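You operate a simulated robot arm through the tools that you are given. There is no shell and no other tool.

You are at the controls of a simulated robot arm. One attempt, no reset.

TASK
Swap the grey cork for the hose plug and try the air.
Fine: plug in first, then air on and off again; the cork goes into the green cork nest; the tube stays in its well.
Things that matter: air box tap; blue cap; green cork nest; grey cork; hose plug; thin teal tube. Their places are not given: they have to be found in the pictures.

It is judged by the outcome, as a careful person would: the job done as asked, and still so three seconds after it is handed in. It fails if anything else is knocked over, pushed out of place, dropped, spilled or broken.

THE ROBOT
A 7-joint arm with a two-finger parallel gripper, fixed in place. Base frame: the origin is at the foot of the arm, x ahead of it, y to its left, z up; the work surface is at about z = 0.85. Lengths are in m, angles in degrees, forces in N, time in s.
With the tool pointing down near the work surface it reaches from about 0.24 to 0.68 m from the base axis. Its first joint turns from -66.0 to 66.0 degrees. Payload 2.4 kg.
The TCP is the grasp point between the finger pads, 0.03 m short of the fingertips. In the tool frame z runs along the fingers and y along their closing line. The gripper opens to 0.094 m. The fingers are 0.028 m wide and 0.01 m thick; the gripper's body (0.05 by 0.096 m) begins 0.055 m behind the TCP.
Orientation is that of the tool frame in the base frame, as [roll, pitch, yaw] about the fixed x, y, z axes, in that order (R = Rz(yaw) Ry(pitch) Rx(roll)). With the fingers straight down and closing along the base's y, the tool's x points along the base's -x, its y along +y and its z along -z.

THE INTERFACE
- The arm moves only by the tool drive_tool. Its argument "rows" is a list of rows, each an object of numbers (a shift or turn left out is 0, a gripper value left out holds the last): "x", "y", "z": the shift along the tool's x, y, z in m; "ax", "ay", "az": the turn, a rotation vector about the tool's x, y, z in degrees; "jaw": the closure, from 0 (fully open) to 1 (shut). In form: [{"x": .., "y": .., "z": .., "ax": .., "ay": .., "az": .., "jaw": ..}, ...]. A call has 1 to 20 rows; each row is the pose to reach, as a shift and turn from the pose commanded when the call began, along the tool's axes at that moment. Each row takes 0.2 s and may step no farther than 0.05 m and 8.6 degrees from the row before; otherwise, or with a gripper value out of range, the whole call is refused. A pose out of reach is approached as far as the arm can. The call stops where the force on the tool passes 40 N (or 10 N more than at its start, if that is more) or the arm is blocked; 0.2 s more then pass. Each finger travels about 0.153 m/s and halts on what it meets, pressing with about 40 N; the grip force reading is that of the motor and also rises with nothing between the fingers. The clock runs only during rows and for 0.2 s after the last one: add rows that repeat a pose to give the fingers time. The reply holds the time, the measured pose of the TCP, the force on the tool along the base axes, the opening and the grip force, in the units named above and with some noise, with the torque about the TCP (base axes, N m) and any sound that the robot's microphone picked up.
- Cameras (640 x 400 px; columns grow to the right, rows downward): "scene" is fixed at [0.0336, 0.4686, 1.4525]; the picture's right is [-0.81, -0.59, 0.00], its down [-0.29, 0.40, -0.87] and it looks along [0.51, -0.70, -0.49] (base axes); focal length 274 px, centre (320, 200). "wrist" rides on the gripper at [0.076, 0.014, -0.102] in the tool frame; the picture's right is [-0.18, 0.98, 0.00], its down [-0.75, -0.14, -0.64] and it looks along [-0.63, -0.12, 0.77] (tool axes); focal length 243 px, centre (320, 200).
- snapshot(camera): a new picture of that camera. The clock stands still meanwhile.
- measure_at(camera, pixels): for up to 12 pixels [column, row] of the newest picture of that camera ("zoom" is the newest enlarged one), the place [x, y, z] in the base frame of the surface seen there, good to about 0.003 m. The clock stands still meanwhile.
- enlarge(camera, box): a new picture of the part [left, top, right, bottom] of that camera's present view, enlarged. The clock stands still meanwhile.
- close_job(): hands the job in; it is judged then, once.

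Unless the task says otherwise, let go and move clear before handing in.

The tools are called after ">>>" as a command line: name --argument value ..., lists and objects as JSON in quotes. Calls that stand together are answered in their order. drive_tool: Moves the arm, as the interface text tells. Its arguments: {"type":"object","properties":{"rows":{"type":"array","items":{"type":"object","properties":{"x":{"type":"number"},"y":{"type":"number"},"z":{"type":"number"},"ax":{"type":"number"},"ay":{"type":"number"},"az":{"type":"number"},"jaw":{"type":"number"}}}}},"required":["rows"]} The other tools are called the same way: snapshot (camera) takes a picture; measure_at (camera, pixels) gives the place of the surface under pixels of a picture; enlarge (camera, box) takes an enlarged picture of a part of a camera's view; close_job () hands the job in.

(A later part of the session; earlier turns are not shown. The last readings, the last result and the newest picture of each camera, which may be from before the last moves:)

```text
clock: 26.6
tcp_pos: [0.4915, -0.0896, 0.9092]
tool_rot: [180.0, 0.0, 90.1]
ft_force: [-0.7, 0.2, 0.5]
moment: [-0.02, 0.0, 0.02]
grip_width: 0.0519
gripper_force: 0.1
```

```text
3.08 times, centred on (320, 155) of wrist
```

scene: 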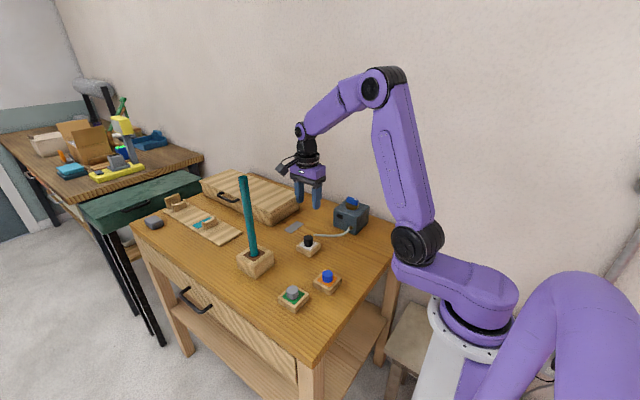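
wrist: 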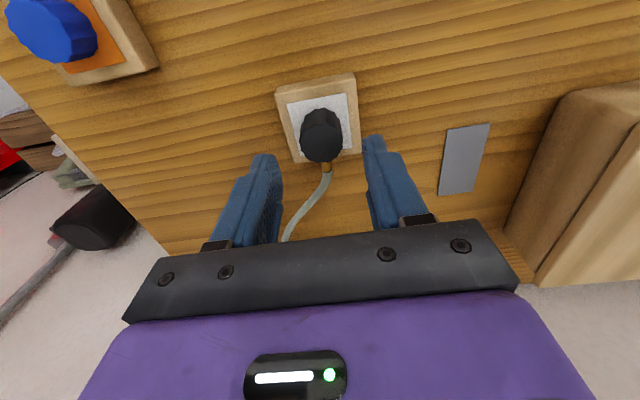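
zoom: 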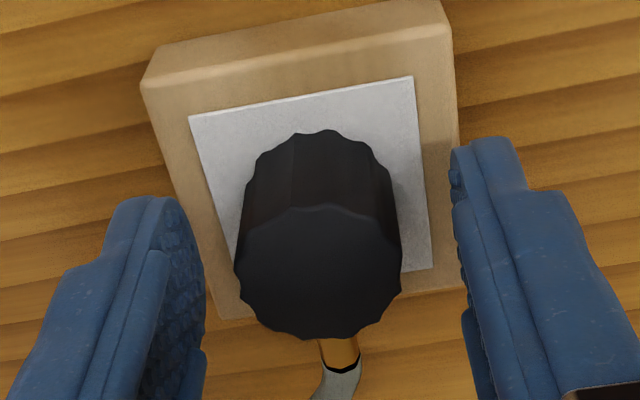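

The plug is centred between the fingers, so I'll close.

>>> drive_tool --rows '[{"jaw": 0.55}, {"jaw": 0.62}, {"jaw": 0.66}, {"jaw": 0.7}, {"jaw": 0.75}, {"jaw": 0.8}, {"jaw": 0.8}]'

>>> drive_tool --rows '[{"z": -0.003}, {"z": -0.006}, {"z": -0.01}, {"z": -0.015}, {"z": -0.02}, {"z": -0.025}]'

>>> enlarge --camera "scene" --box '[268, 195, 364, 255]'

>>> enlarge --camera "wrist" --box '[240, 90, 400, 220]'

```text
clock: 28.2
tcp_pos: [0.4902, -0.0902, 0.9103]
tool_rot: [180.0, 0.1, 90.0]
ft_force: [-1.0, -0.2, 2.5]
moment: [0.01, 0.09, 0.02]
grip_width: 0.0283
gripper_force: 39.2
```

```text
clock: 29.6
tcp_pos: [0.4896, -0.0906, 0.9324]
tool_rot: [-179.8, -0.1, 90.0]
ft_force: [-0.3, -1.0, -0.7]
moment: [-0.04, 0.02, 0.0]
grip_width: 0.0282
gripper_force: 39.6
```

```text
6.67 times, centred on (316, 225) of scene
```

zoom: 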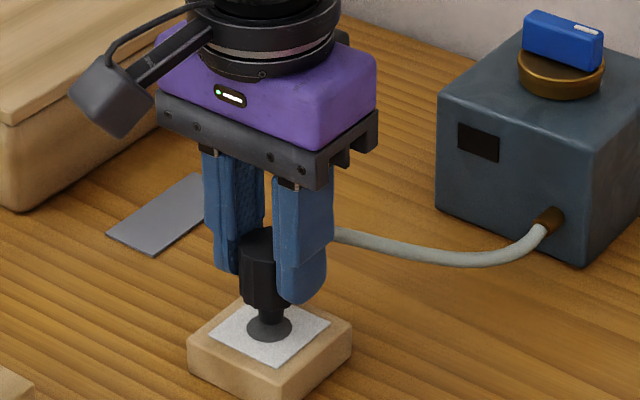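

```text
3.08 times, centred on (320, 155) of wrist
```

zoom: 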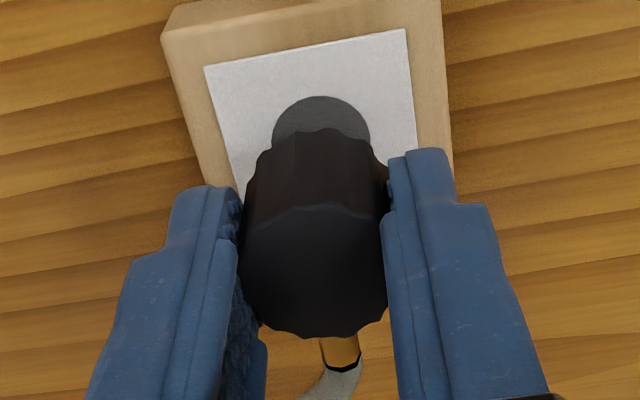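

The plug is out, with its black stem visible, and the hose follows at low force. I'll rise further while watching for hose tension.

>>> drive_tool --rows '[{"z": -0.02}, {"z": -0.04}, {"z": -0.06}, {"z": -0.08}, {"z": -0.1}, {"z": -0.12}, {"z": -0.14}]'

>>> snapshot --camera "scene"

```text
clock: 31.2
tcp_pos: [0.4911, -0.0895, 1.07]
tool_rot: [180.0, -0.1, 89.9]
ft_force: [0.5, -1.1, -0.9]
moment: [0.0, -0.03, 0.03]
grip_width: 0.0282
gripper_force: 40.4
```

```text
taken
```

scene: 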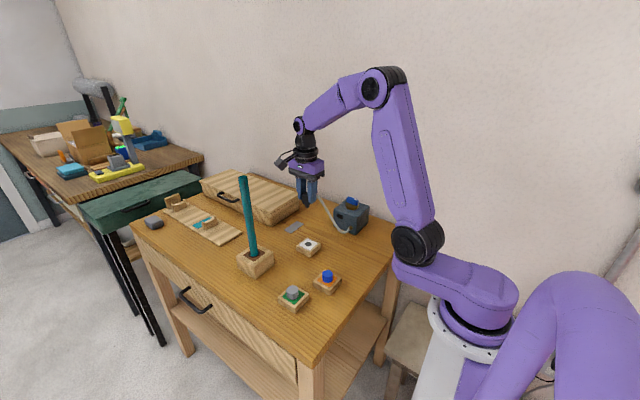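

The hose follows with about 1 N of pull. I'll go on up to z≈1.225, then move to just short of the tube.

>>> drive_tool --rows '[{"z": -0.025}, {"z": -0.05}, {"z": -0.075}, {"z": -0.1}, {"z": -0.125}, {"z": -0.145}, {"z": -0.155}, {"z": -0.155}]'

>>> drive_tool --rows '[{"x": 0.02, "y": 0.01}, {"x": 0.04, "y": 0.02}, {"x": 0.06, "y": 0.03}, {"x": 0.08, "y": 0.04}, {"x": 0.1, "y": 0.05}, {"x": 0.1, "y": 0.05}]'

>>> snapshot --camera "scene"

>>> snapshot --camera "wrist"

```text
clock: 33.0
tcp_pos: [0.4901, -0.0908, 1.2283]
tool_rot: [-180.0, -0.1, 90.1]
ft_force: [0.9, 0.5, 0.5]
moment: [-0.02, 0.0, -0.01]
grip_width: 0.0283
gripper_force: 40.2
```

```text
clock: 34.4
tcp_pos: [0.5379, 0.0104, 1.2279]
tool_rot: [-180.0, 0.0, 90.0]
ft_force: [0.3, -0.8, -0.7]
moment: [-0.03, -0.03, -0.03]
grip_width: 0.0282
gripper_force: 40.4
```

```text
taken
```

scene: 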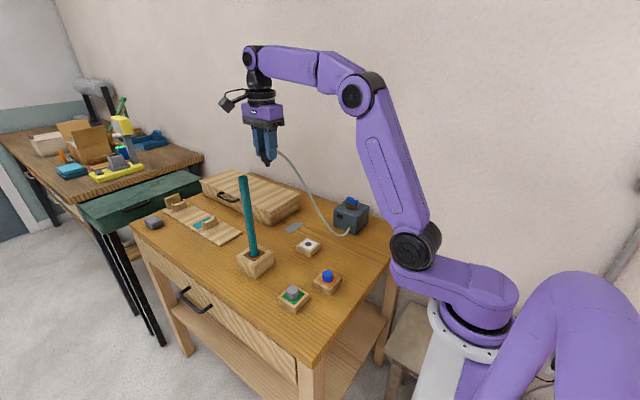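

```text
taken
```

wrist: 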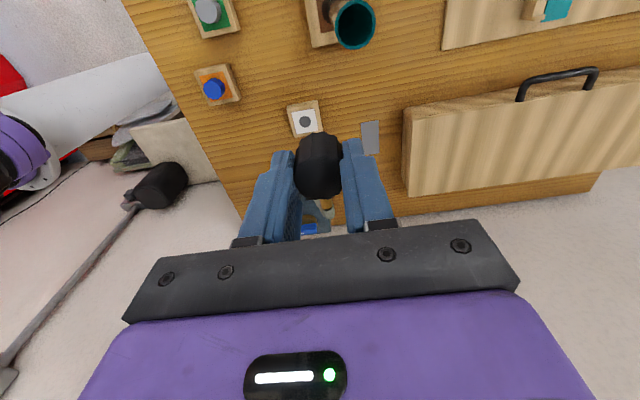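

The hose reaches fine, and the tube mouth shows in the wrist view at (355,23). I'll measure the rim precisely, and the plug in the scene view.

>>> enlarge --camera "wrist" --box '[310, 0, 400, 56]'

>>> measure_at --camera "wrist" --pixels '[[336, 20], [374, 20], [355, 48], [343, 41], [369, 40], [355, 0], [320, 165], [305, 165], [335, 165], [320, 150]]'

>>> enlarge --camera "scene" --box '[222, 130, 302, 190]'

>>> measure_at --camera "scene" --pixels '[[239, 177], [247, 177], [243, 176], [243, 179], [240, 178], [245, 178]]'

```text
7.11 times, centred on (355, 28) of wrist
```

zoom: 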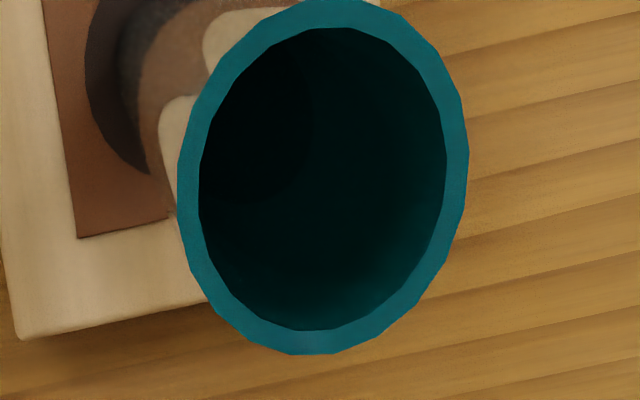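

```text
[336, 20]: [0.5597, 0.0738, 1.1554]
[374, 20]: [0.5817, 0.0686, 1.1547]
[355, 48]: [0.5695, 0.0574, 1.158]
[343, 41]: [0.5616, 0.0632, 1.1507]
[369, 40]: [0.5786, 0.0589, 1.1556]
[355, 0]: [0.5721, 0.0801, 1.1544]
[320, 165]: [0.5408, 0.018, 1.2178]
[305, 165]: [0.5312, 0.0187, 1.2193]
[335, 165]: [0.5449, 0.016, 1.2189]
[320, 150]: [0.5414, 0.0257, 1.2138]
```

```text
6.67 times, centred on (262, 160) of scene
```

zoom: 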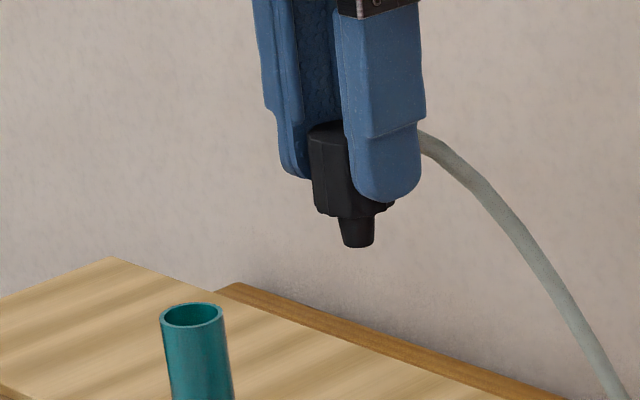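

```text
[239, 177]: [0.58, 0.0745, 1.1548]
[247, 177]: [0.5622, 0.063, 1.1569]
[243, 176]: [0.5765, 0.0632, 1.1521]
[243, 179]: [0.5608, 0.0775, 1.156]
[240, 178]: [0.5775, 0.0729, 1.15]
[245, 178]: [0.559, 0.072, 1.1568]
```

The rim centre is about (0.570, 0.0697), z≈1.155. The plug stem is narrow and vertical. I'll move over the tube and average several readings.

>>> drive_tool --rows '[{"x": 0.015, "y": 0.01, "z": 0.004}, {"x": 0.03, "y": 0.02, "z": 0.006}, {"x": 0.045, "y": 0.03, "z": 0.006}, {"x": 0.06, "y": 0.03, "z": 0.006}, {"x": 0.06, "y": 0.03, "z": 0.006}]'

>>> drive_tool --rows '[{"x": 0}]'

>>> drive_tool --rows '[{"x": 0}]'

>>> drive_tool --rows '[{"x": 0}]'

>>> snapshot --camera "wrist"

>>> enlarge --camera "scene" --box '[210, 150, 274, 190]'

```text
clock: 35.6
tcp_pos: [0.5698, 0.0696, 1.2217]
tool_rot: [-179.9, 0.0, 90.0]
ft_force: [0.3, -0.4, -0.4]
moment: [0.01, 0.02, 0.01]
grip_width: 0.0284
gripper_force: 39.9
```

```text
clock: 36.0
tcp_pos: [0.5696, 0.0694, 1.2208]
tool_rot: [180.0, 0.0, 90.0]
ft_force: [-1.0, 0.6, -1.6]
moment: [-0.03, 0.01, 0.0]
grip_width: 0.0284
gripper_force: 39.7
```

```text
clock: 36.4
tcp_pos: [0.5695, 0.0697, 1.2212]
tool_rot: [179.9, 0.0, 89.9]
ft_force: [0.3, 1.1, 0.5]
moment: [-0.02, -0.02, 0.02]
grip_width: 0.0284
gripper_force: 39.9
```

```text
clock: 36.8
tcp_pos: [0.5693, 0.0706, 1.2213]
tool_rot: [180.0, 0.0, 90.0]
ft_force: [-0.1, 0.9, -0.4]
moment: [0.01, 0.03, 0.02]
grip_width: 0.0282
gripper_force: 40.2
```

```text
taken
```

wrist: 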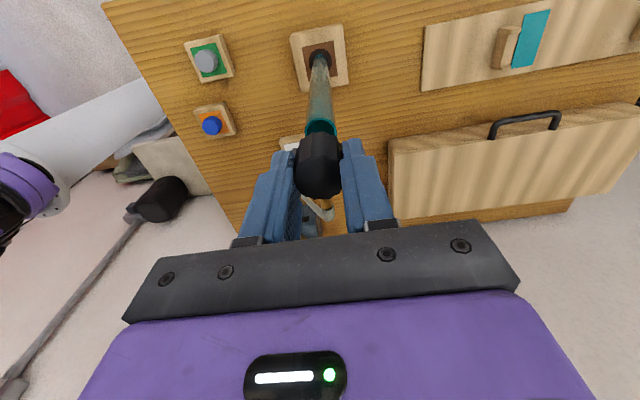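

```text
10.00 times, centred on (242, 170) of scene
```

zoom: 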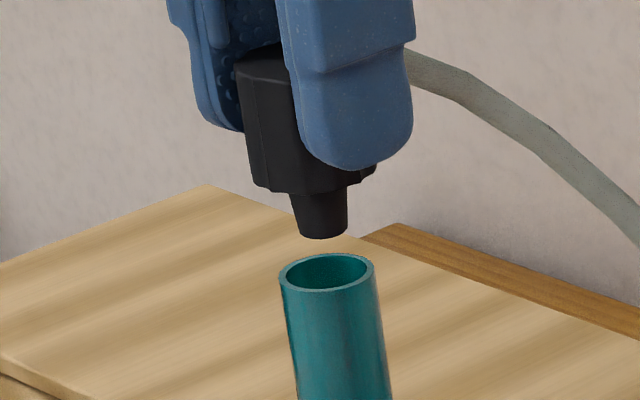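

In the scene zoom the stem (321,232) lines up with the tube mouth (327,272) along the tube's slanted axis, and the wrist view is aligned too. I'll lower slowly into the tube.

>>> drive_tool --rows '[{"z": 0.004}, {"z": 0.008}, {"z": 0.012}, {"z": 0.015}, {"z": 0.018}, {"z": 0.02}]'

>>> enlarge --camera "scene" --box '[210, 150, 274, 190]'

>>> enlarge --camera "wrist" --box '[260, 60, 380, 220]'

```text
clock: 38.2
tcp_pos: [0.5695, 0.0717, 1.2024]
tool_rot: [-180.0, 0.0, 90.0]
ft_force: [-0.6, 0.4, -0.8]
moment: [-0.01, 0.02, 0.01]
grip_width: 0.0285
gripper_force: 40.2
```

```text
10.00 times, centred on (242, 170) of scene
```

zoom: 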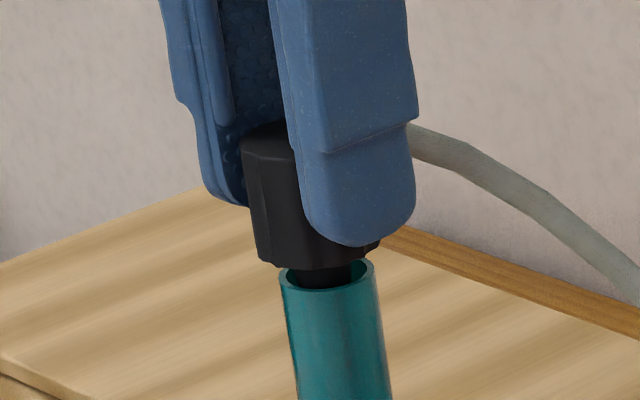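

```text
2.50 times, centred on (320, 140) of wrist
```

zoom: 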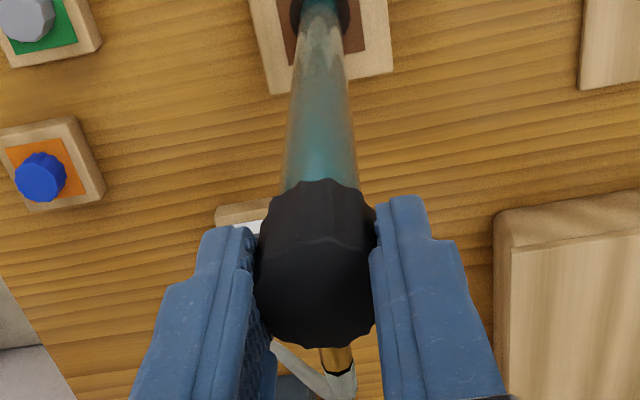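

The stem is inside the mouth with no side force. I'll continue down until it's firmly seated.

>>> drive_tool --rows '[{"z": 0.002}, {"z": 0.004}, {"z": 0.006}, {"z": 0.008}, {"z": 0.0095}, {"z": 0.011}, {"z": 0.0125}]'

>>> enlarge --camera "scene" --box '[210, 150, 274, 190]'

```text
clock: 39.8
tcp_pos: [0.5706, 0.0707, 1.1953]
tool_rot: [179.3, 0.1, 90.0]
ft_force: [-0.2, -0.8, 5.6]
moment: [-0.02, 0.05, 0.03]
grip_width: 0.028
gripper_force: 39.5
stopped in row 7: the force on the tool passed its limit at 42 N (the readings are from after the stop); the commanded pose is now the measured one
```

```text
10.00 times, centred on (242, 170) of scene
```

zoom: 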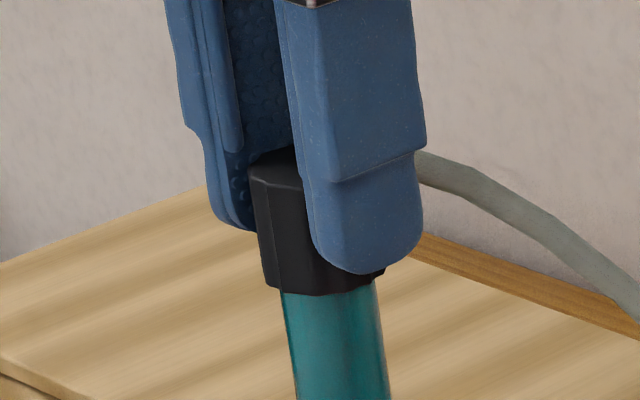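

The force limit tripped at 42 N, with the plug at or near the rim. I'll look closely for any gap.

>>> enlarge --camera "scene" --box '[227, 165, 259, 185]'

>>> enlarge --camera "scene" --box '[225, 230, 289, 280]'

>>> drive_tool --rows '[{"x": 0}]'

>>> enlarge --camera "wrist" --box '[260, 60, 380, 220]'

```text
16.00 times, centred on (243, 175) of scene
```

zoom: 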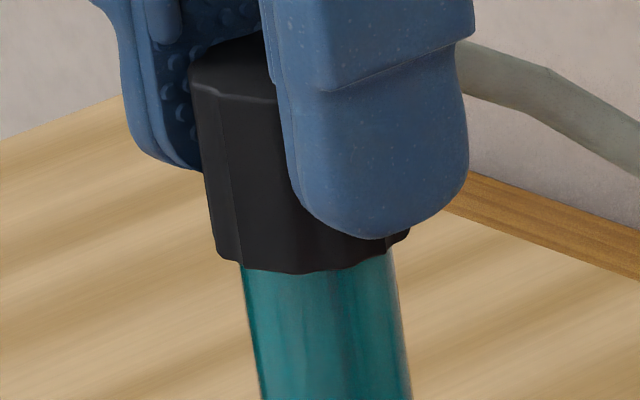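

```text
8.00 times, centred on (257, 255) of scene
```

zoom: 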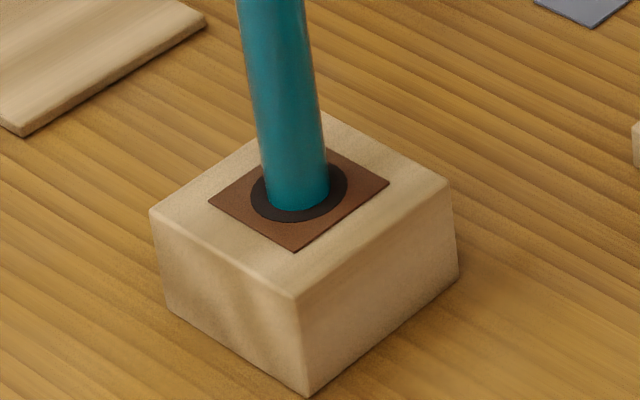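

```text
clock: 40.2
tcp_pos: [0.5691, 0.0707, 1.1933]
tool_rot: [179.3, -0.1, 90.1]
ft_force: [-1.0, 0.4, 7.8]
moment: [0.04, 0.14, 0.01]
grip_width: 0.0284
gripper_force: 40.0
```

```text
2.50 times, centred on (320, 140) of wrist
```

zoom: 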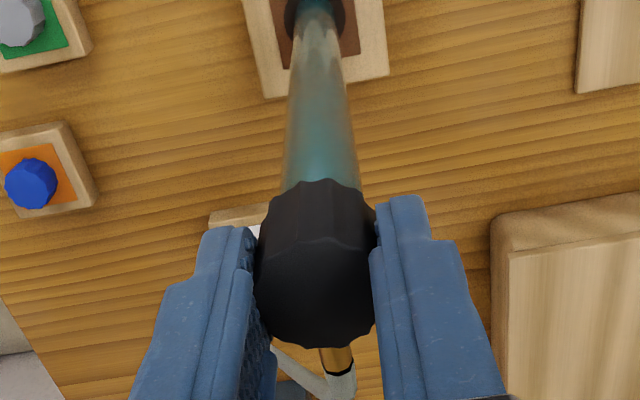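

The plug bottom looks within about 1 mm of the rim and the tube is undisturbed. I'll press again in small steps to see whether it moves any further.

>>> drive_tool --rows '[{"z": 0.0007}, {"z": 0.0014}, {"z": 0.0014}]'

>>> drive_tool --rows '[{"z": 0.0007}, {"z": 0.0014}, {"z": 0.0014}]'

>>> enlarge --camera "scene" --box '[227, 165, 259, 185]'

```text
clock: 41.0
tcp_pos: [0.569, 0.0711, 1.1931]
tool_rot: [179.0, -0.2, 90.0]
ft_force: [-0.9, 0.1, 28.6]
moment: [-0.05, 0.27, 0.0]
grip_width: 0.0282
gripper_force: 40.1
```

```text
clock: 41.8
tcp_pos: [0.568, 0.07, 1.1945]
tool_rot: [178.9, -0.1, 90.2]
ft_force: [-1.6, 0.5, 35.9]
moment: [-0.03, 0.34, -0.02]
grip_width: 0.0281
gripper_force: 40.4
```

```text
16.00 times, centred on (243, 175) of scene
```

zoom: 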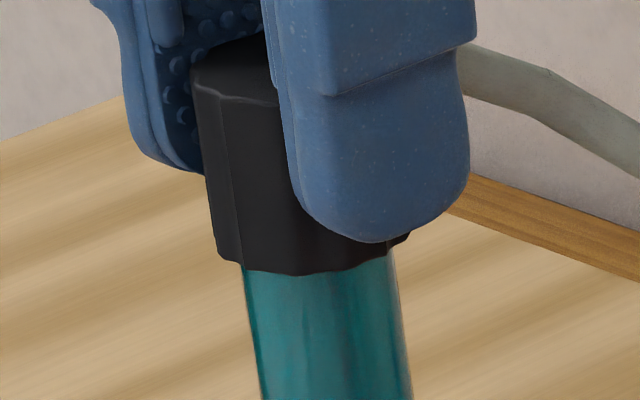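

The plug doesn't move under 36 N and the fingers only slipped slightly on it, so it's fully seated. I'll relieve the force and then open gently.

>>> drive_tool --rows '[{"z": -0.001}, {"z": -0.002}, {"z": -0.002}]'

```text
clock: 42.6
tcp_pos: [0.569, 0.0709, 1.1935]
tool_rot: [179.3, -0.1, 90.2]
ft_force: [-0.4, -0.6, 24.2]
moment: [0.01, 0.21, -0.01]
grip_width: 0.0284
gripper_force: 40.2
```

>>> drive_tool --rows '[{"z": -0.001}, {"z": -0.002}, {"z": -0.003}, {"z": -0.003}]'

```text
clock: 43.6
tcp_pos: [0.5691, 0.0692, 1.1952]
tool_rot: [179.4, 0.0, 90.1]
ft_force: [0.6, -1.0, -1.3]
moment: [0.04, 0.01, 0.03]
grip_width: 0.0283
gripper_force: 39.8
```

The force is about zero. I'll open and lift a few centimetres, then check the plug.

>>> drive_tool --rows '[{"jaw": 0.68}, {"jaw": 0.6}, {"jaw": 0.5}, {"jaw": 0.4}, {"jaw": 0.4}]'

>>> enlarge --camera "scene" --box '[210, 150, 274, 190]'

>>> snapshot --camera "wrist"

```text
clock: 44.8
tcp_pos: [0.5691, 0.0708, 1.1966]
tool_rot: [179.4, 0.0, 90.1]
ft_force: [0.5, 0.2, -0.6]
moment: [0.0, 0.03, 0.01]
grip_width: 0.0562
gripper_force: 0.0
```

```text
10.00 times, centred on (242, 170) of scene
```

zoom: 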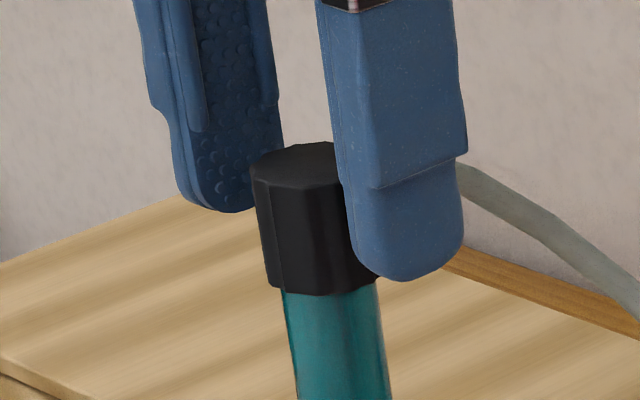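

```text
taken
```

wrist: 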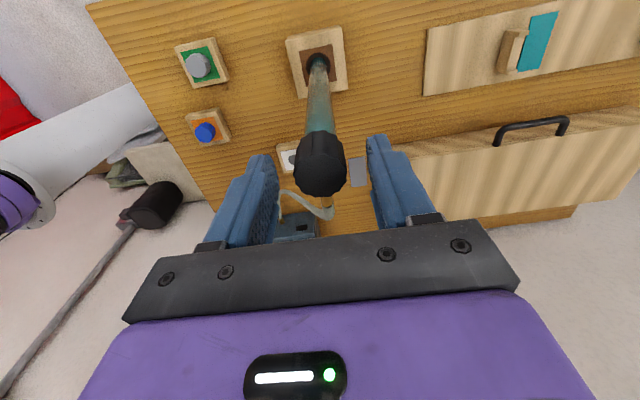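

The plug stays seated on the tube. I'll rise to clear its top and retreat toward the base.

>>> drive_tool --rows '[{"z": -0.01}, {"z": -0.02}, {"z": -0.03}, {"z": -0.038}, {"z": -0.038, "y": -0.02}, {"z": -0.038, "y": -0.05}, {"z": -0.038, "y": -0.09}, {"z": -0.038, "y": -0.13}, {"z": -0.038, "y": -0.16}, {"z": -0.038, "y": -0.16}]'

>>> snapshot --camera "scene"

>>> snapshot --camera "wrist"

>>> enlarge --camera "scene" --box '[210, 150, 274, 190]'

>>> enlarge --camera "scene" --box '[320, 190, 384, 240]'

```text
clock: 47.0
tcp_pos: [0.4085, 0.0693, 1.2347]
tool_rot: [179.4, -0.1, 90.1]
ft_force: [-0.1, -1.1, 1.2]
moment: [0.05, 0.0, -0.03]
grip_width: 0.0564
gripper_force: 0.1
```

```text
taken
```

scene: 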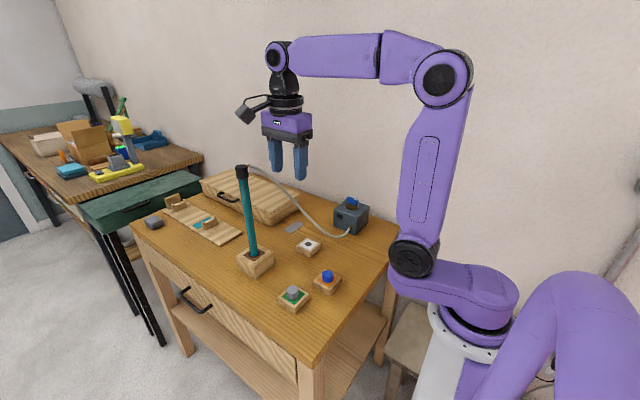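

```text
taken
```

wrist: 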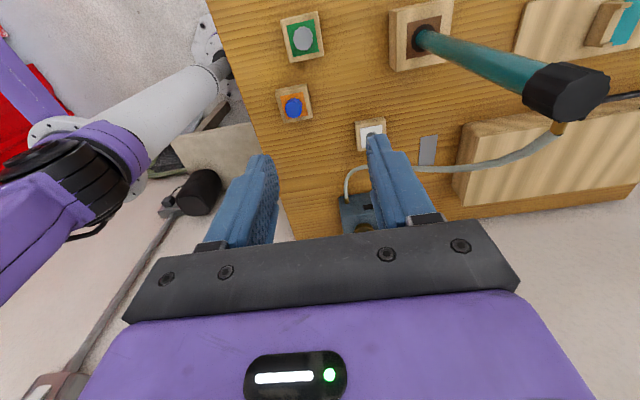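

```text
10.00 times, centred on (242, 170) of scene
```

zoom: 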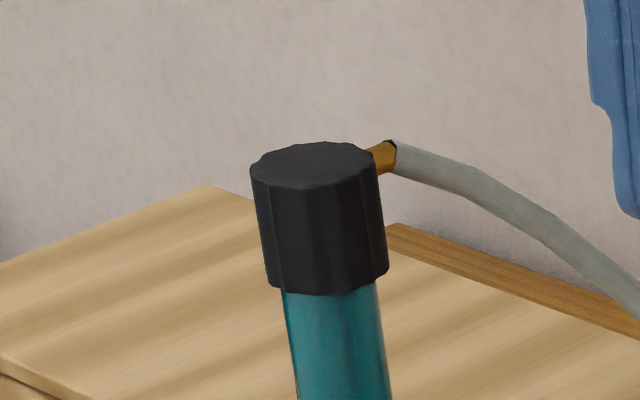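

```text
8.00 times, centred on (352, 215) of scene
```

zoom: 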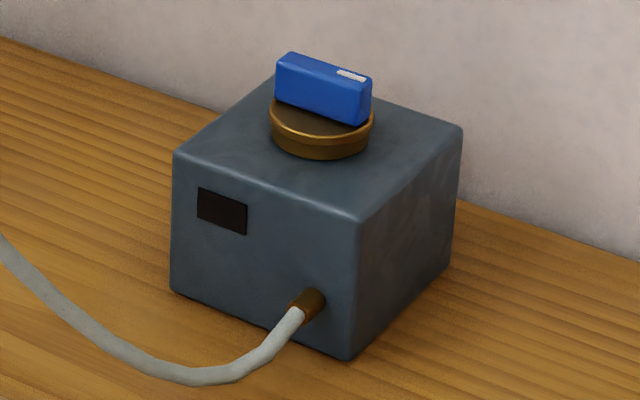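

The plug sits cleanly on the tube and the hose is slack. Now the tap: in the last zoom it's a blue bar at (323,88) on a brass collar, with a white mark at its right end. I'll measure its geometry.

>>> measure_at --camera "zoom" --pixels '[[290, 57], [350, 76], [368, 82], [280, 65], [330, 72], [362, 100], [290, 90], [340, 100], [320, 142], [275, 125], [370, 135], [320, 120]]'

>>> enlarge --camera "scene" --box '[336, 192, 368, 212]'

>>> measure_at --camera "zoom" --pixels '[[230, 100], [250, 112], [330, 110], [400, 135], [380, 120], [230, 140], [300, 160], [370, 190], [320, 250], [210, 210], [405, 240], [300, 125]]'

```text
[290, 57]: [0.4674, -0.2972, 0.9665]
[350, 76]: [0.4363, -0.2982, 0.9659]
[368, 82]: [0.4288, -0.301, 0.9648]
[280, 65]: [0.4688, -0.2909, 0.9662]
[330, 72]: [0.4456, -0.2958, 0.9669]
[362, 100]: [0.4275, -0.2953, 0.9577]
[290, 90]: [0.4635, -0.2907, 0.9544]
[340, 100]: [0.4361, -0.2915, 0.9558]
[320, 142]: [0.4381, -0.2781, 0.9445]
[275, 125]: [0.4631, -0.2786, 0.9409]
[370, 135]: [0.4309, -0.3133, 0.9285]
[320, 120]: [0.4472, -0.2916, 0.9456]
```

```text
16.00 times, centred on (352, 202) of scene
```

zoom: 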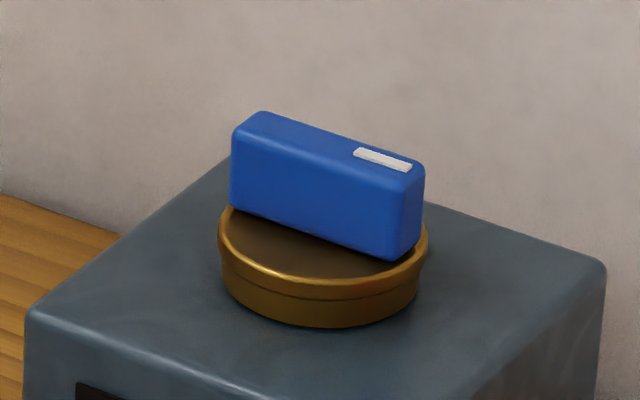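

```text
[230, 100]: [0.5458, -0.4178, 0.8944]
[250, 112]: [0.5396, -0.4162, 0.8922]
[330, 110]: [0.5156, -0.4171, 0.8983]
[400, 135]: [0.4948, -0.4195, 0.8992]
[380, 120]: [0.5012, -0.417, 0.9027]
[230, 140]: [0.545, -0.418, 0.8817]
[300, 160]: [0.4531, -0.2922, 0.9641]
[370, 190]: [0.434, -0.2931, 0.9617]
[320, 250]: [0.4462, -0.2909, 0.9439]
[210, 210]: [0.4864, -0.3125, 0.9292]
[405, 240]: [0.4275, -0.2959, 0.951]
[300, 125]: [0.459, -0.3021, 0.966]
```

The tap bar lies along x, centred near (0.447, −0.297), z 0.944–0.966, about 0.012 thick, with its white mark toward −x. I'll level the tool, turn back to close along y, and move above it at height.

>>> drive_tool --rows '[{"ax": 0.6}, {"ax": 0.6}]'

>>> drive_tool --rows '[{"x": -0.03, "az": -7.5}, {"x": -0.06, "az": -15}, {"x": -0.09, "az": -22.5}, {"x": -0.12, "az": -30}, {"x": -0.15, "az": -37.5}, {"x": -0.18, "az": -45}, {"x": -0.21, "az": -52.5}, {"x": -0.24, "az": -60}, {"x": -0.27, "az": -67.5}, {"x": -0.3, "az": -75}, {"x": -0.33, "y": 0.02, "az": -82.5}, {"x": -0.366, "y": 0.0385, "az": -90}, {"x": -0.366, "y": 0.0385, "z": 0.03, "az": -90}, {"x": -0.366, "y": 0.0385, "z": 0.06, "az": -90}, {"x": -0.366, "y": 0.0385, "z": 0.09, "az": -90}, {"x": -0.366, "y": 0.0385, "z": 0.12, "az": -90}, {"x": -0.366, "y": 0.0385, "z": 0.12, "az": -90}]'

>>> snapshot --camera "wrist"

>>> snapshot --camera "scene"

```text
clock: 47.6
tcp_pos: [0.4089, 0.0703, 1.234]
tool_rot: [179.9, 0.0, 90.2]
ft_force: [-0.1, 0.0, 1.5]
moment: [-0.01, 0.0, -0.03]
grip_width: 0.0563
gripper_force: 0.2
```

```text
clock: 51.2
tcp_pos: [0.449, -0.2978, 1.1106]
tool_rot: [-180.0, 0.0, -179.9]
ft_force: [-1.0, 0.2, 0.0]
moment: [-0.03, 0.03, -0.03]
grip_width: 0.0565
gripper_force: 0.0
```

```text
taken
```

wrist: 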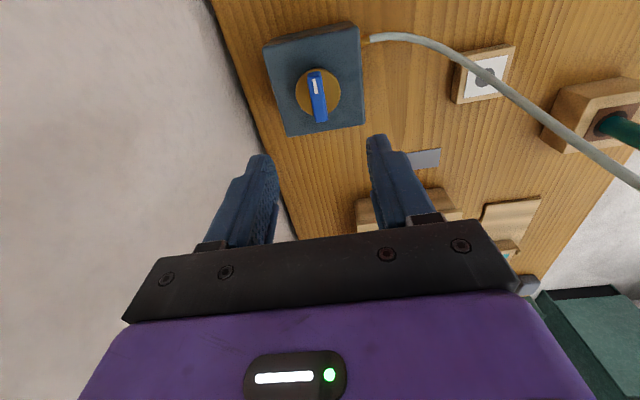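

```text
taken
```

scene: 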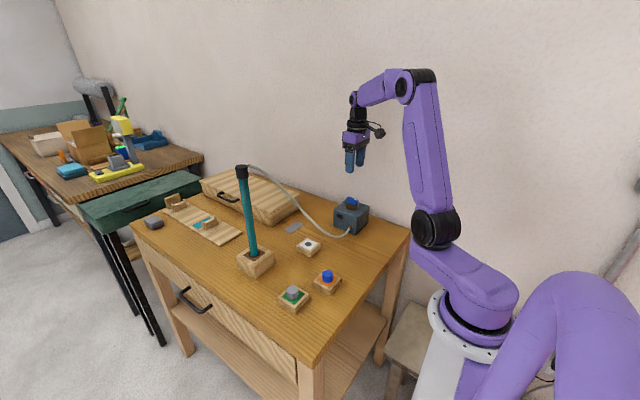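

Both the tube and the hose are fine. From above, the tap bar runs from (314,75) to (321,120) in the wrist view. I'll zoom and measure.

>>> enlarge --camera "wrist" --box '[260, 20, 372, 140]'

>>> measure_at --camera "wrist" --pixels '[[313, 76], [316, 90], [318, 100], [321, 119], [311, 90], [322, 90], [315, 110], [326, 112], [297, 95], [340, 90], [264, 48], [356, 28]]'

```text
3.33 times, centred on (316, 80) of wrist
```

zoom: 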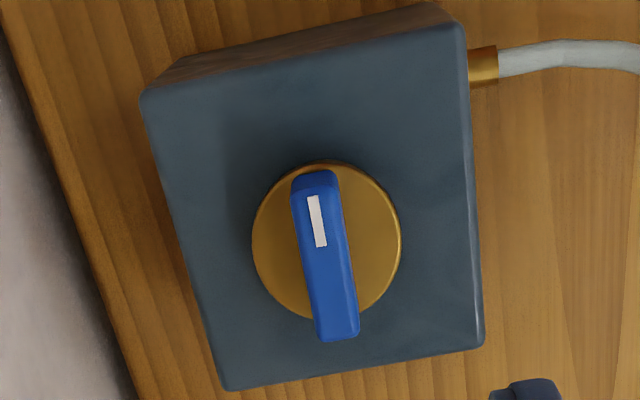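

```text
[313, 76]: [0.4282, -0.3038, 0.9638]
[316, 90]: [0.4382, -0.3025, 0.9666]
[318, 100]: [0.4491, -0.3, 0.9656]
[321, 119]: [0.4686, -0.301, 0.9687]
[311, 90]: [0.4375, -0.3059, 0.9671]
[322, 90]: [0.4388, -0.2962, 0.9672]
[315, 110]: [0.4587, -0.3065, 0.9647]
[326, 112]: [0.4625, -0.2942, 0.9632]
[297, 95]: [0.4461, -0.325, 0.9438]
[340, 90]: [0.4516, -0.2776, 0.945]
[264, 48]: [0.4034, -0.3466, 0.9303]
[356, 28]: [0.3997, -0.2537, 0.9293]
```

The bar centre is about (0.449, −0.300) and aligned with x. I'll descend so the tips are just above the bar, then recheck.

>>> drive_tool --rows '[{"y": -0.001, "z": 0.03}, {"y": -0.001, "z": 0.06}, {"y": -0.001, "z": 0.09}, {"y": -0.001, "z": 0.105}, {"y": -0.001, "z": 0.105}]'

>>> drive_tool --rows '[{"x": 0}]'

>>> snapshot --camera "wrist"

>>> enlarge --camera "wrist" --box '[240, 80, 400, 220]'

>>> enlarge --camera "scene" --box '[320, 175, 384, 215]'

```text
clock: 52.4
tcp_pos: [0.4489, -0.2971, 1.0052]
tool_rot: [-180.0, 0.1, -179.9]
ft_force: [0.8, -0.1, 0.8]
moment: [0.01, 0.0, 0.0]
grip_width: 0.0564
gripper_force: 0.1
```

```text
clock: 52.8
tcp_pos: [0.4493, -0.2961, 1.0055]
tool_rot: [179.9, 0.0, -180.0]
ft_force: [-0.8, 0.1, 0.1]
moment: [-0.02, -0.02, 0.01]
grip_width: 0.0561
gripper_force: 0.0
```

```text
taken
```

wrist: 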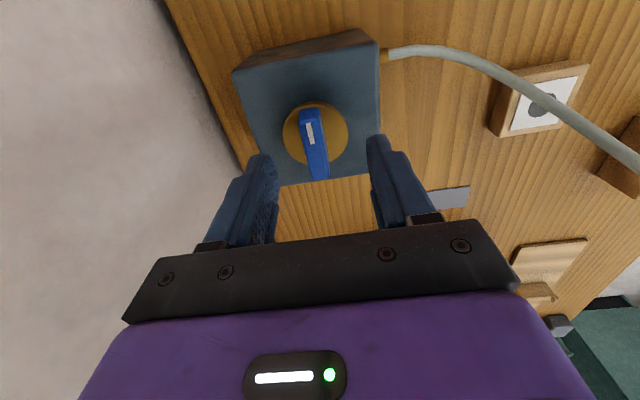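

```text
2.86 times, centred on (320, 150) of wrist
```

zoom: 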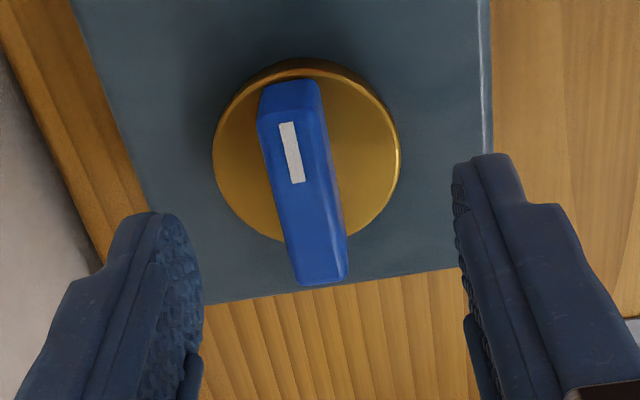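

```text
10.00 times, centred on (352, 195) of scene
```

zoom: 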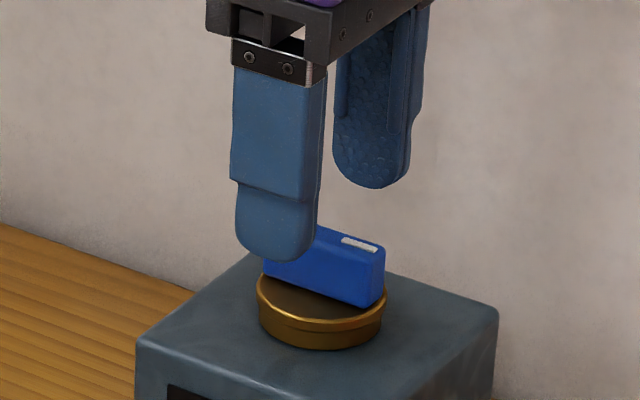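

The bar appears about 3 mm to the −y side of the finger midline. I'll measure again at this range.

>>> measure_at --camera "wrist" --pixels '[[310, 118], [313, 140], [315, 155], [318, 174], [304, 140], [322, 140], [309, 160], [325, 160], [285, 135], [346, 130], [317, 103], [308, 112]]'

```text
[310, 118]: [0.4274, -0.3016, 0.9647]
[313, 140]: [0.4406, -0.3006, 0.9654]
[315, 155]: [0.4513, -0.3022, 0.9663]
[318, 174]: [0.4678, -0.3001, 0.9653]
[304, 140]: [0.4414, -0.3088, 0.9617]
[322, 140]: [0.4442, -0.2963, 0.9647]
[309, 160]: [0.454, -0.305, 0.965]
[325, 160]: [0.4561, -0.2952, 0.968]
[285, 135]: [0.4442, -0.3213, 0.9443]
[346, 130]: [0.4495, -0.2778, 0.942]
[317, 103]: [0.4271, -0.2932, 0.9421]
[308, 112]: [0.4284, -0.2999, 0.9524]
```

The tap axis is about (0.449, −0.300), so I'll shift −3 mm in y, descend to z≈0.978 (tips 4 mm above the collar), and check.

>>> drive_tool --rows '[{"y": -0.003}, {"y": -0.003, "z": 0.01}, {"y": -0.003, "z": 0.02}, {"y": -0.003, "z": 0.0265}, {"y": -0.003, "z": 0.0265}]'

>>> enlarge --camera "wrist" --box '[240, 80, 400, 220]'

>>> enlarge --camera "scene" --box '[320, 175, 384, 215]'

```text
clock: 54.0
tcp_pos: [0.4489, -0.2987, 0.9798]
tool_rot: [179.9, 0.0, -179.9]
ft_force: [-0.3, -0.2, -0.4]
moment: [0.02, -0.02, 0.0]
grip_width: 0.0563
gripper_force: 0.0
```

```text
2.86 times, centred on (320, 150) of wrist
```

zoom: 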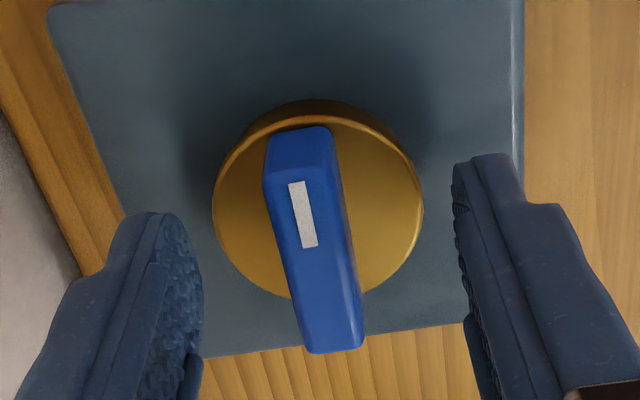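

```text
10.00 times, centred on (352, 195) of scene
```

zoom: 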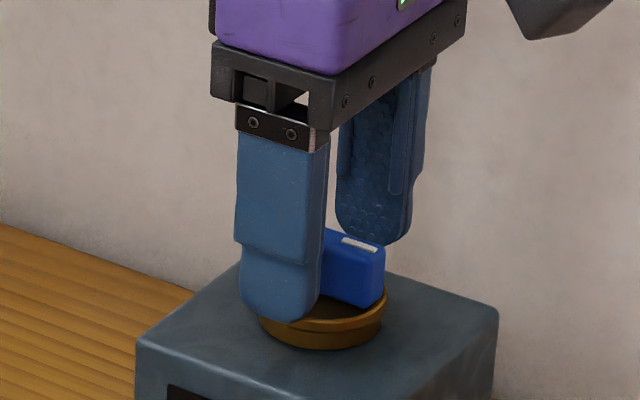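

The bar is centred between the fingers with the tips beside it, so I'll close gently.

>>> drive_tool --rows '[{"jaw": 0.55}, {"jaw": 0.7}, {"jaw": 0.78}, {"jaw": 0.83}, {"jaw": 0.87}, {"jaw": 0.91}, {"jaw": 0.95}, {"jaw": 0.95}]'

>>> enlarge --camera "scene" --box '[320, 175, 384, 240]'

```text
clock: 55.8
tcp_pos: [0.4486, -0.3001, 0.98]
tool_rot: [180.0, 0.1, -179.8]
ft_force: [-0.2, -6.9, -1.8]
moment: [-0.19, -0.27, 0.0]
grip_width: 0.0139
gripper_force: 45.2
```

```text
6.15 times, centred on (352, 208) of scene
```

zoom: 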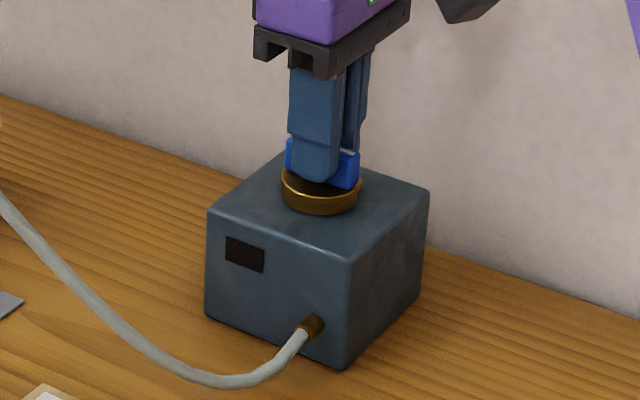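

The bar is gripped (13.9 mm), with −7 N of side load from a small offset. I'll ease 0.6 mm in −y and then try a small +4° turn to feel for torque.

>>> drive_tool --rows '[{"y": -0.0006}, {"y": -0.0006}]'

>>> drive_tool --rows '[{"az": 2}, {"az": 4}, {"az": 4}]'

>>> enlarge --camera "scene" --box '[320, 175, 384, 240]'

```text
clock: 56.4
tcp_pos: [0.4499, -0.2993, 0.9785]
tool_rot: [179.9, 0.2, 180.0]
ft_force: [4.1, -9.3, -9.0]
moment: [-0.3, -0.4, 0.01]
grip_width: 0.0137
gripper_force: 44.8
```

```text
clock: 57.2
tcp_pos: [0.4478, -0.2991, 0.98]
tool_rot: [-179.9, 0.0, 176.0]
ft_force: [9.3, -12.0, -9.4]
moment: [-0.33, 0.51, 1.46]
grip_width: 0.0147
gripper_force: 44.8
```

```text
6.15 times, centred on (352, 208) of scene
```

zoom: 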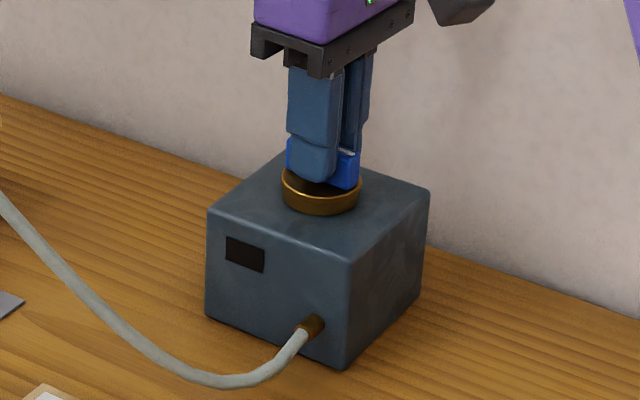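

+4° gave 1.46 N m with no bar movement, so that direction is a stop. I'll go back and try the other way.

>>> drive_tool --rows '[{"az": -2}, {"az": -4}, {"az": -4}]'

>>> drive_tool --rows '[{"az": -2}, {"az": -4}, {"az": -4}]'

>>> enlarge --camera "scene" --box '[320, 175, 384, 240]'

```text
clock: 58.0
tcp_pos: [0.4489, -0.2998, 0.9794]
tool_rot: [179.9, 0.1, 180.0]
ft_force: [6.2, -13.4, -7.7]
moment: [-0.26, 0.48, 0.03]
grip_width: 0.0138
gripper_force: 45.0
```

```text
clock: 58.8
tcp_pos: [0.4478, -0.2998, 0.9795]
tool_rot: [179.9, 0.2, -176.0]
ft_force: [1.7, -12.3, -12.3]
moment: [-0.25, -1.26, -0.03]
grip_width: 0.0138
gripper_force: 45.5
```

```text
6.15 times, centred on (352, 208) of scene
```

zoom: 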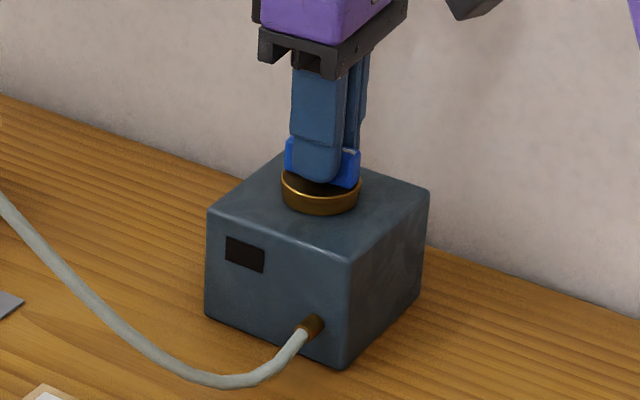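

This way the bar turns with the tool (Mz≈0, grip unchanged at 13.8 mm). I'll relieve the residual forces (about −12 N in y and z) by nudging 1 mm, then continue.

>>> drive_tool --rows '[{"y": -0.0005, "z": 0.0005}, {"y": -0.001, "z": 0.001}, {"y": -0.001, "z": 0.001}]'

```text
clock: 59.6
tcp_pos: [0.4479, -0.3001, 0.9802]
tool_rot: [179.9, 0.1, -175.9]
ft_force: [-3.2, -0.9, 11.1]
moment: [0.0, 0.15, -0.01]
grip_width: 0.0137
gripper_force: 45.5
```

The side load is gone, so I'll back off z by half a millimetre and turn on to about −24°.

>>> drive_tool --rows '[{"z": -0.0005, "az": -4}, {"z": -0.0005, "az": -8}, {"z": -0.0005, "az": -12}, {"z": -0.0005, "az": -16}, {"z": -0.0005, "az": -20}, {"z": -0.0005, "az": -20}]'

>>> enlarge --camera "scene" --box '[320, 175, 384, 240]'

```text
clock: 61.0
tcp_pos: [0.4483, -0.3005, 0.9803]
tool_rot: [-180.0, 0.0, -155.9]
ft_force: [-4.7, 3.4, 23.8]
moment: [0.19, 0.11, 0.02]
grip_width: 0.0139
gripper_force: 45.5
```

```text
6.15 times, centred on (352, 208) of scene
```

zoom: 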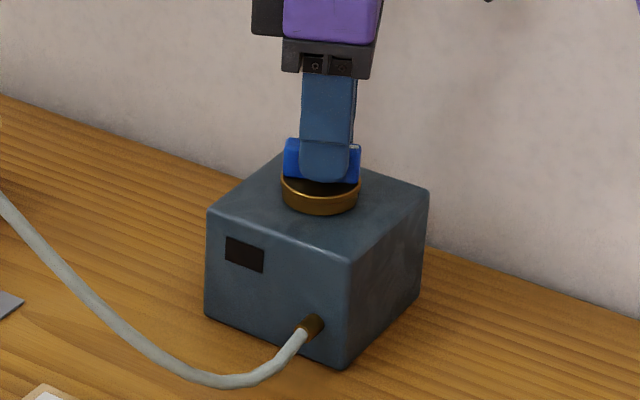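

It's turning. Fz has risen to 24 N, so I'll raise 1.5 mm while continuing to about −55°.

>>> drive_tool --rows '[{"z": -0.001}, {"z": -0.0016, "az": -2}, {"z": -0.0016, "az": -6}, {"z": -0.0016, "az": -10}, {"z": -0.0016, "az": -14}, {"z": -0.0016, "az": -18}, {"z": -0.0016, "az": -18}]'

>>> enlarge --camera "scene" --box '[320, 175, 384, 240]'

```text
clock: 62.6
tcp_pos: [0.4493, -0.3015, 0.9801]
tool_rot: [-179.9, 0.1, -137.9]
ft_force: [14.2, -7.9, -29.6]
moment: [-0.19, -0.28, -0.03]
grip_width: 0.0139
gripper_force: 45.1
```

```text
6.15 times, centred on (352, 208) of scene
```

zoom: 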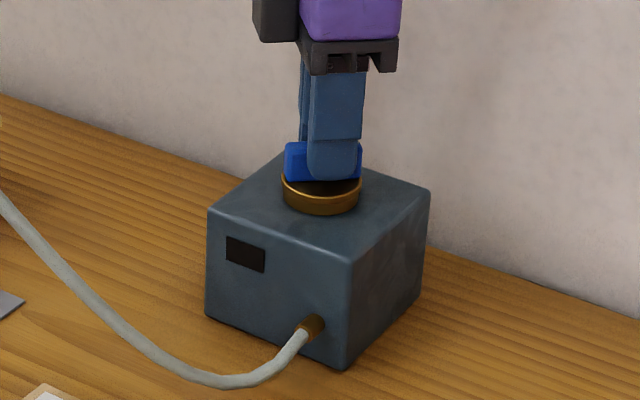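

The z stiffness is high and I over-corrected, so I'll come down 0.9 mm with a small lateral ease, then continue.

>>> drive_tool --rows '[{"x": -0.0002, "y": -0.0005, "z": 0.0009}, {"x": -0.0002, "y": -0.0005, "z": 0.0009}]'

>>> drive_tool --rows '[{"az": -4}, {"az": -8}, {"az": -12}, {"az": -12}]'

>>> enlarge --camera "scene" --box '[320, 175, 384, 240]'

```text
clock: 63.2
tcp_pos: [0.4482, -0.3013, 0.981]
tool_rot: [180.0, 0.0, -137.8]
ft_force: [7.8, -2.4, -13.9]
moment: [-0.27, 0.12, -0.03]
grip_width: 0.0137
gripper_force: 45.4
```

```text
clock: 64.2
tcp_pos: [0.4487, -0.3018, 0.9805]
tool_rot: [-179.9, 0.1, -125.9]
ft_force: [3.1, -6.4, -3.0]
moment: [0.35, -0.23, -0.02]
grip_width: 0.0139
gripper_force: 44.6
```

```text
6.15 times, centred on (352, 208) of scene
```

zoom: 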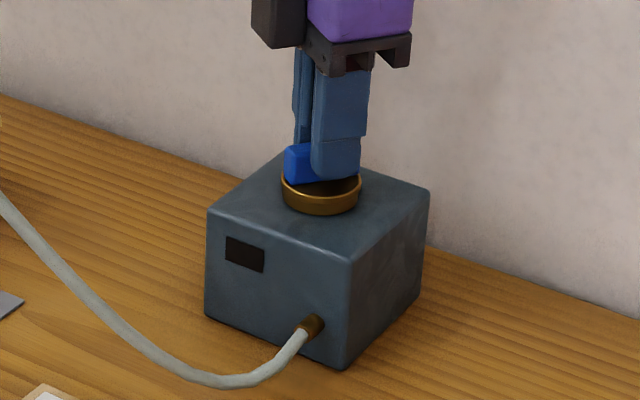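

It's at about 54° with small forces. I'll continue and watch for a sound, the window lighting, or a stop.

>>> drive_tool --rows '[{"az": -4}, {"az": -8}, {"az": -12}, {"az": -16}, {"az": -16}]'

>>> drive_tool --rows '[{"az": -4}, {"az": -8}, {"az": -12}, {"az": -12}]'

>>> enlarge --camera "scene" --box '[320, 175, 384, 240]'

```text
clock: 65.4
tcp_pos: [0.4491, -0.3029, 0.9806]
tool_rot: [-179.8, 0.0, -109.9]
ft_force: [10.0, -11.8, -1.1]
moment: [0.61, -0.36, -0.04]
grip_width: 0.0136
gripper_force: 45.1
```

```text
clock: 66.4
tcp_pos: [0.4503, -0.3006, 0.9814]
tool_rot: [-179.7, -0.1, -97.9]
ft_force: [11.8, -17.0, 5.9]
moment: [0.48, 0.0, 0.01]
grip_width: 0.0137
gripper_force: 45.2
```

```text
6.15 times, centred on (352, 208) of scene
```

zoom: 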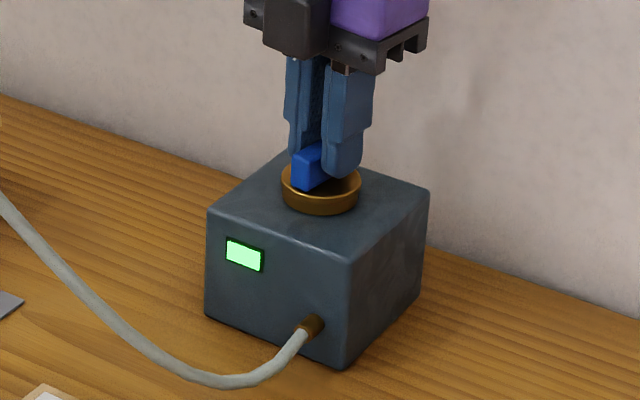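

The window at zoom (245,255) is lit green, so air is on at about 82°. I'll ease the side load, turn a few degrees more, hold briefly, and look at the plug.

>>> drive_tool --rows '[{"x": 0.0006, "y": -0.0006}, {"x": 0.0006, "y": -0.0006, "az": -3}, {"x": 0.0006, "y": -0.0006, "az": -6}, {"x": 0.0006, "y": -0.0006, "az": -6}, {"x": 0.0006, "y": -0.0006, "az": -6}, {"x": 0.0006, "y": -0.0006, "az": -6}, {"x": 0.0006, "y": -0.0006, "az": -6}]'

>>> snapshot --camera "scene"

>>> enlarge --camera "scene" --box '[210, 150, 274, 190]'

>>> enlarge --camera "scene" --box '[320, 175, 384, 240]'

```text
clock: 68.0
tcp_pos: [0.4493, -0.3019, 0.9814]
tool_rot: [-179.8, -0.1, -92.0]
ft_force: [7.6, -12.4, 14.2]
moment: [-1.37, 0.19, -0.02]
grip_width: 0.0136
gripper_force: 44.3
```

```text
taken
```

scene: 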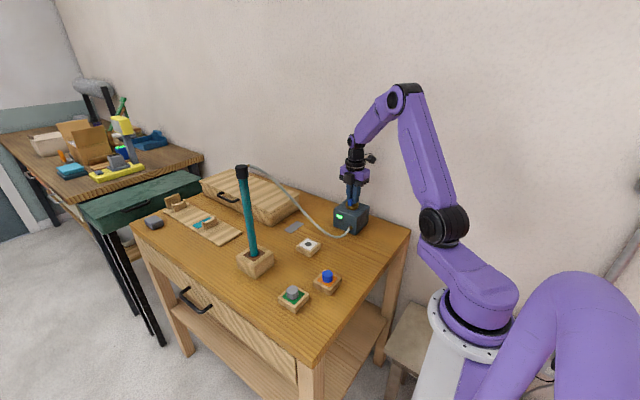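

```text
10.00 times, centred on (242, 170) of scene
```

zoom: 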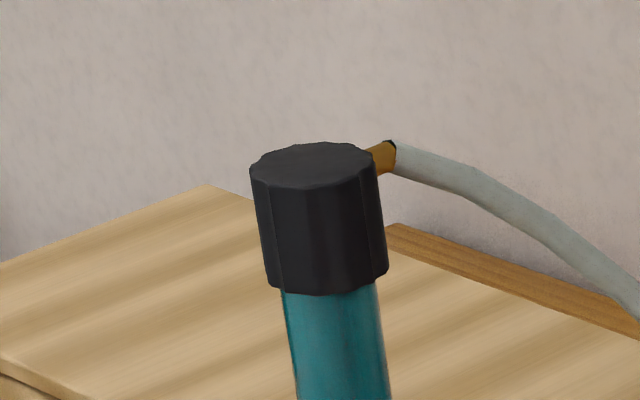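

```text
6.15 times, centred on (352, 208) of scene
```

zoom: 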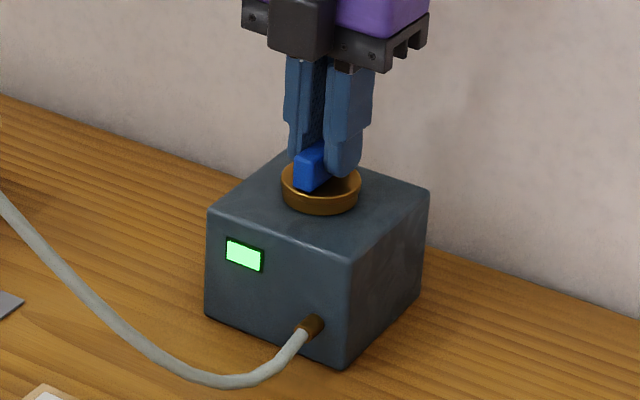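

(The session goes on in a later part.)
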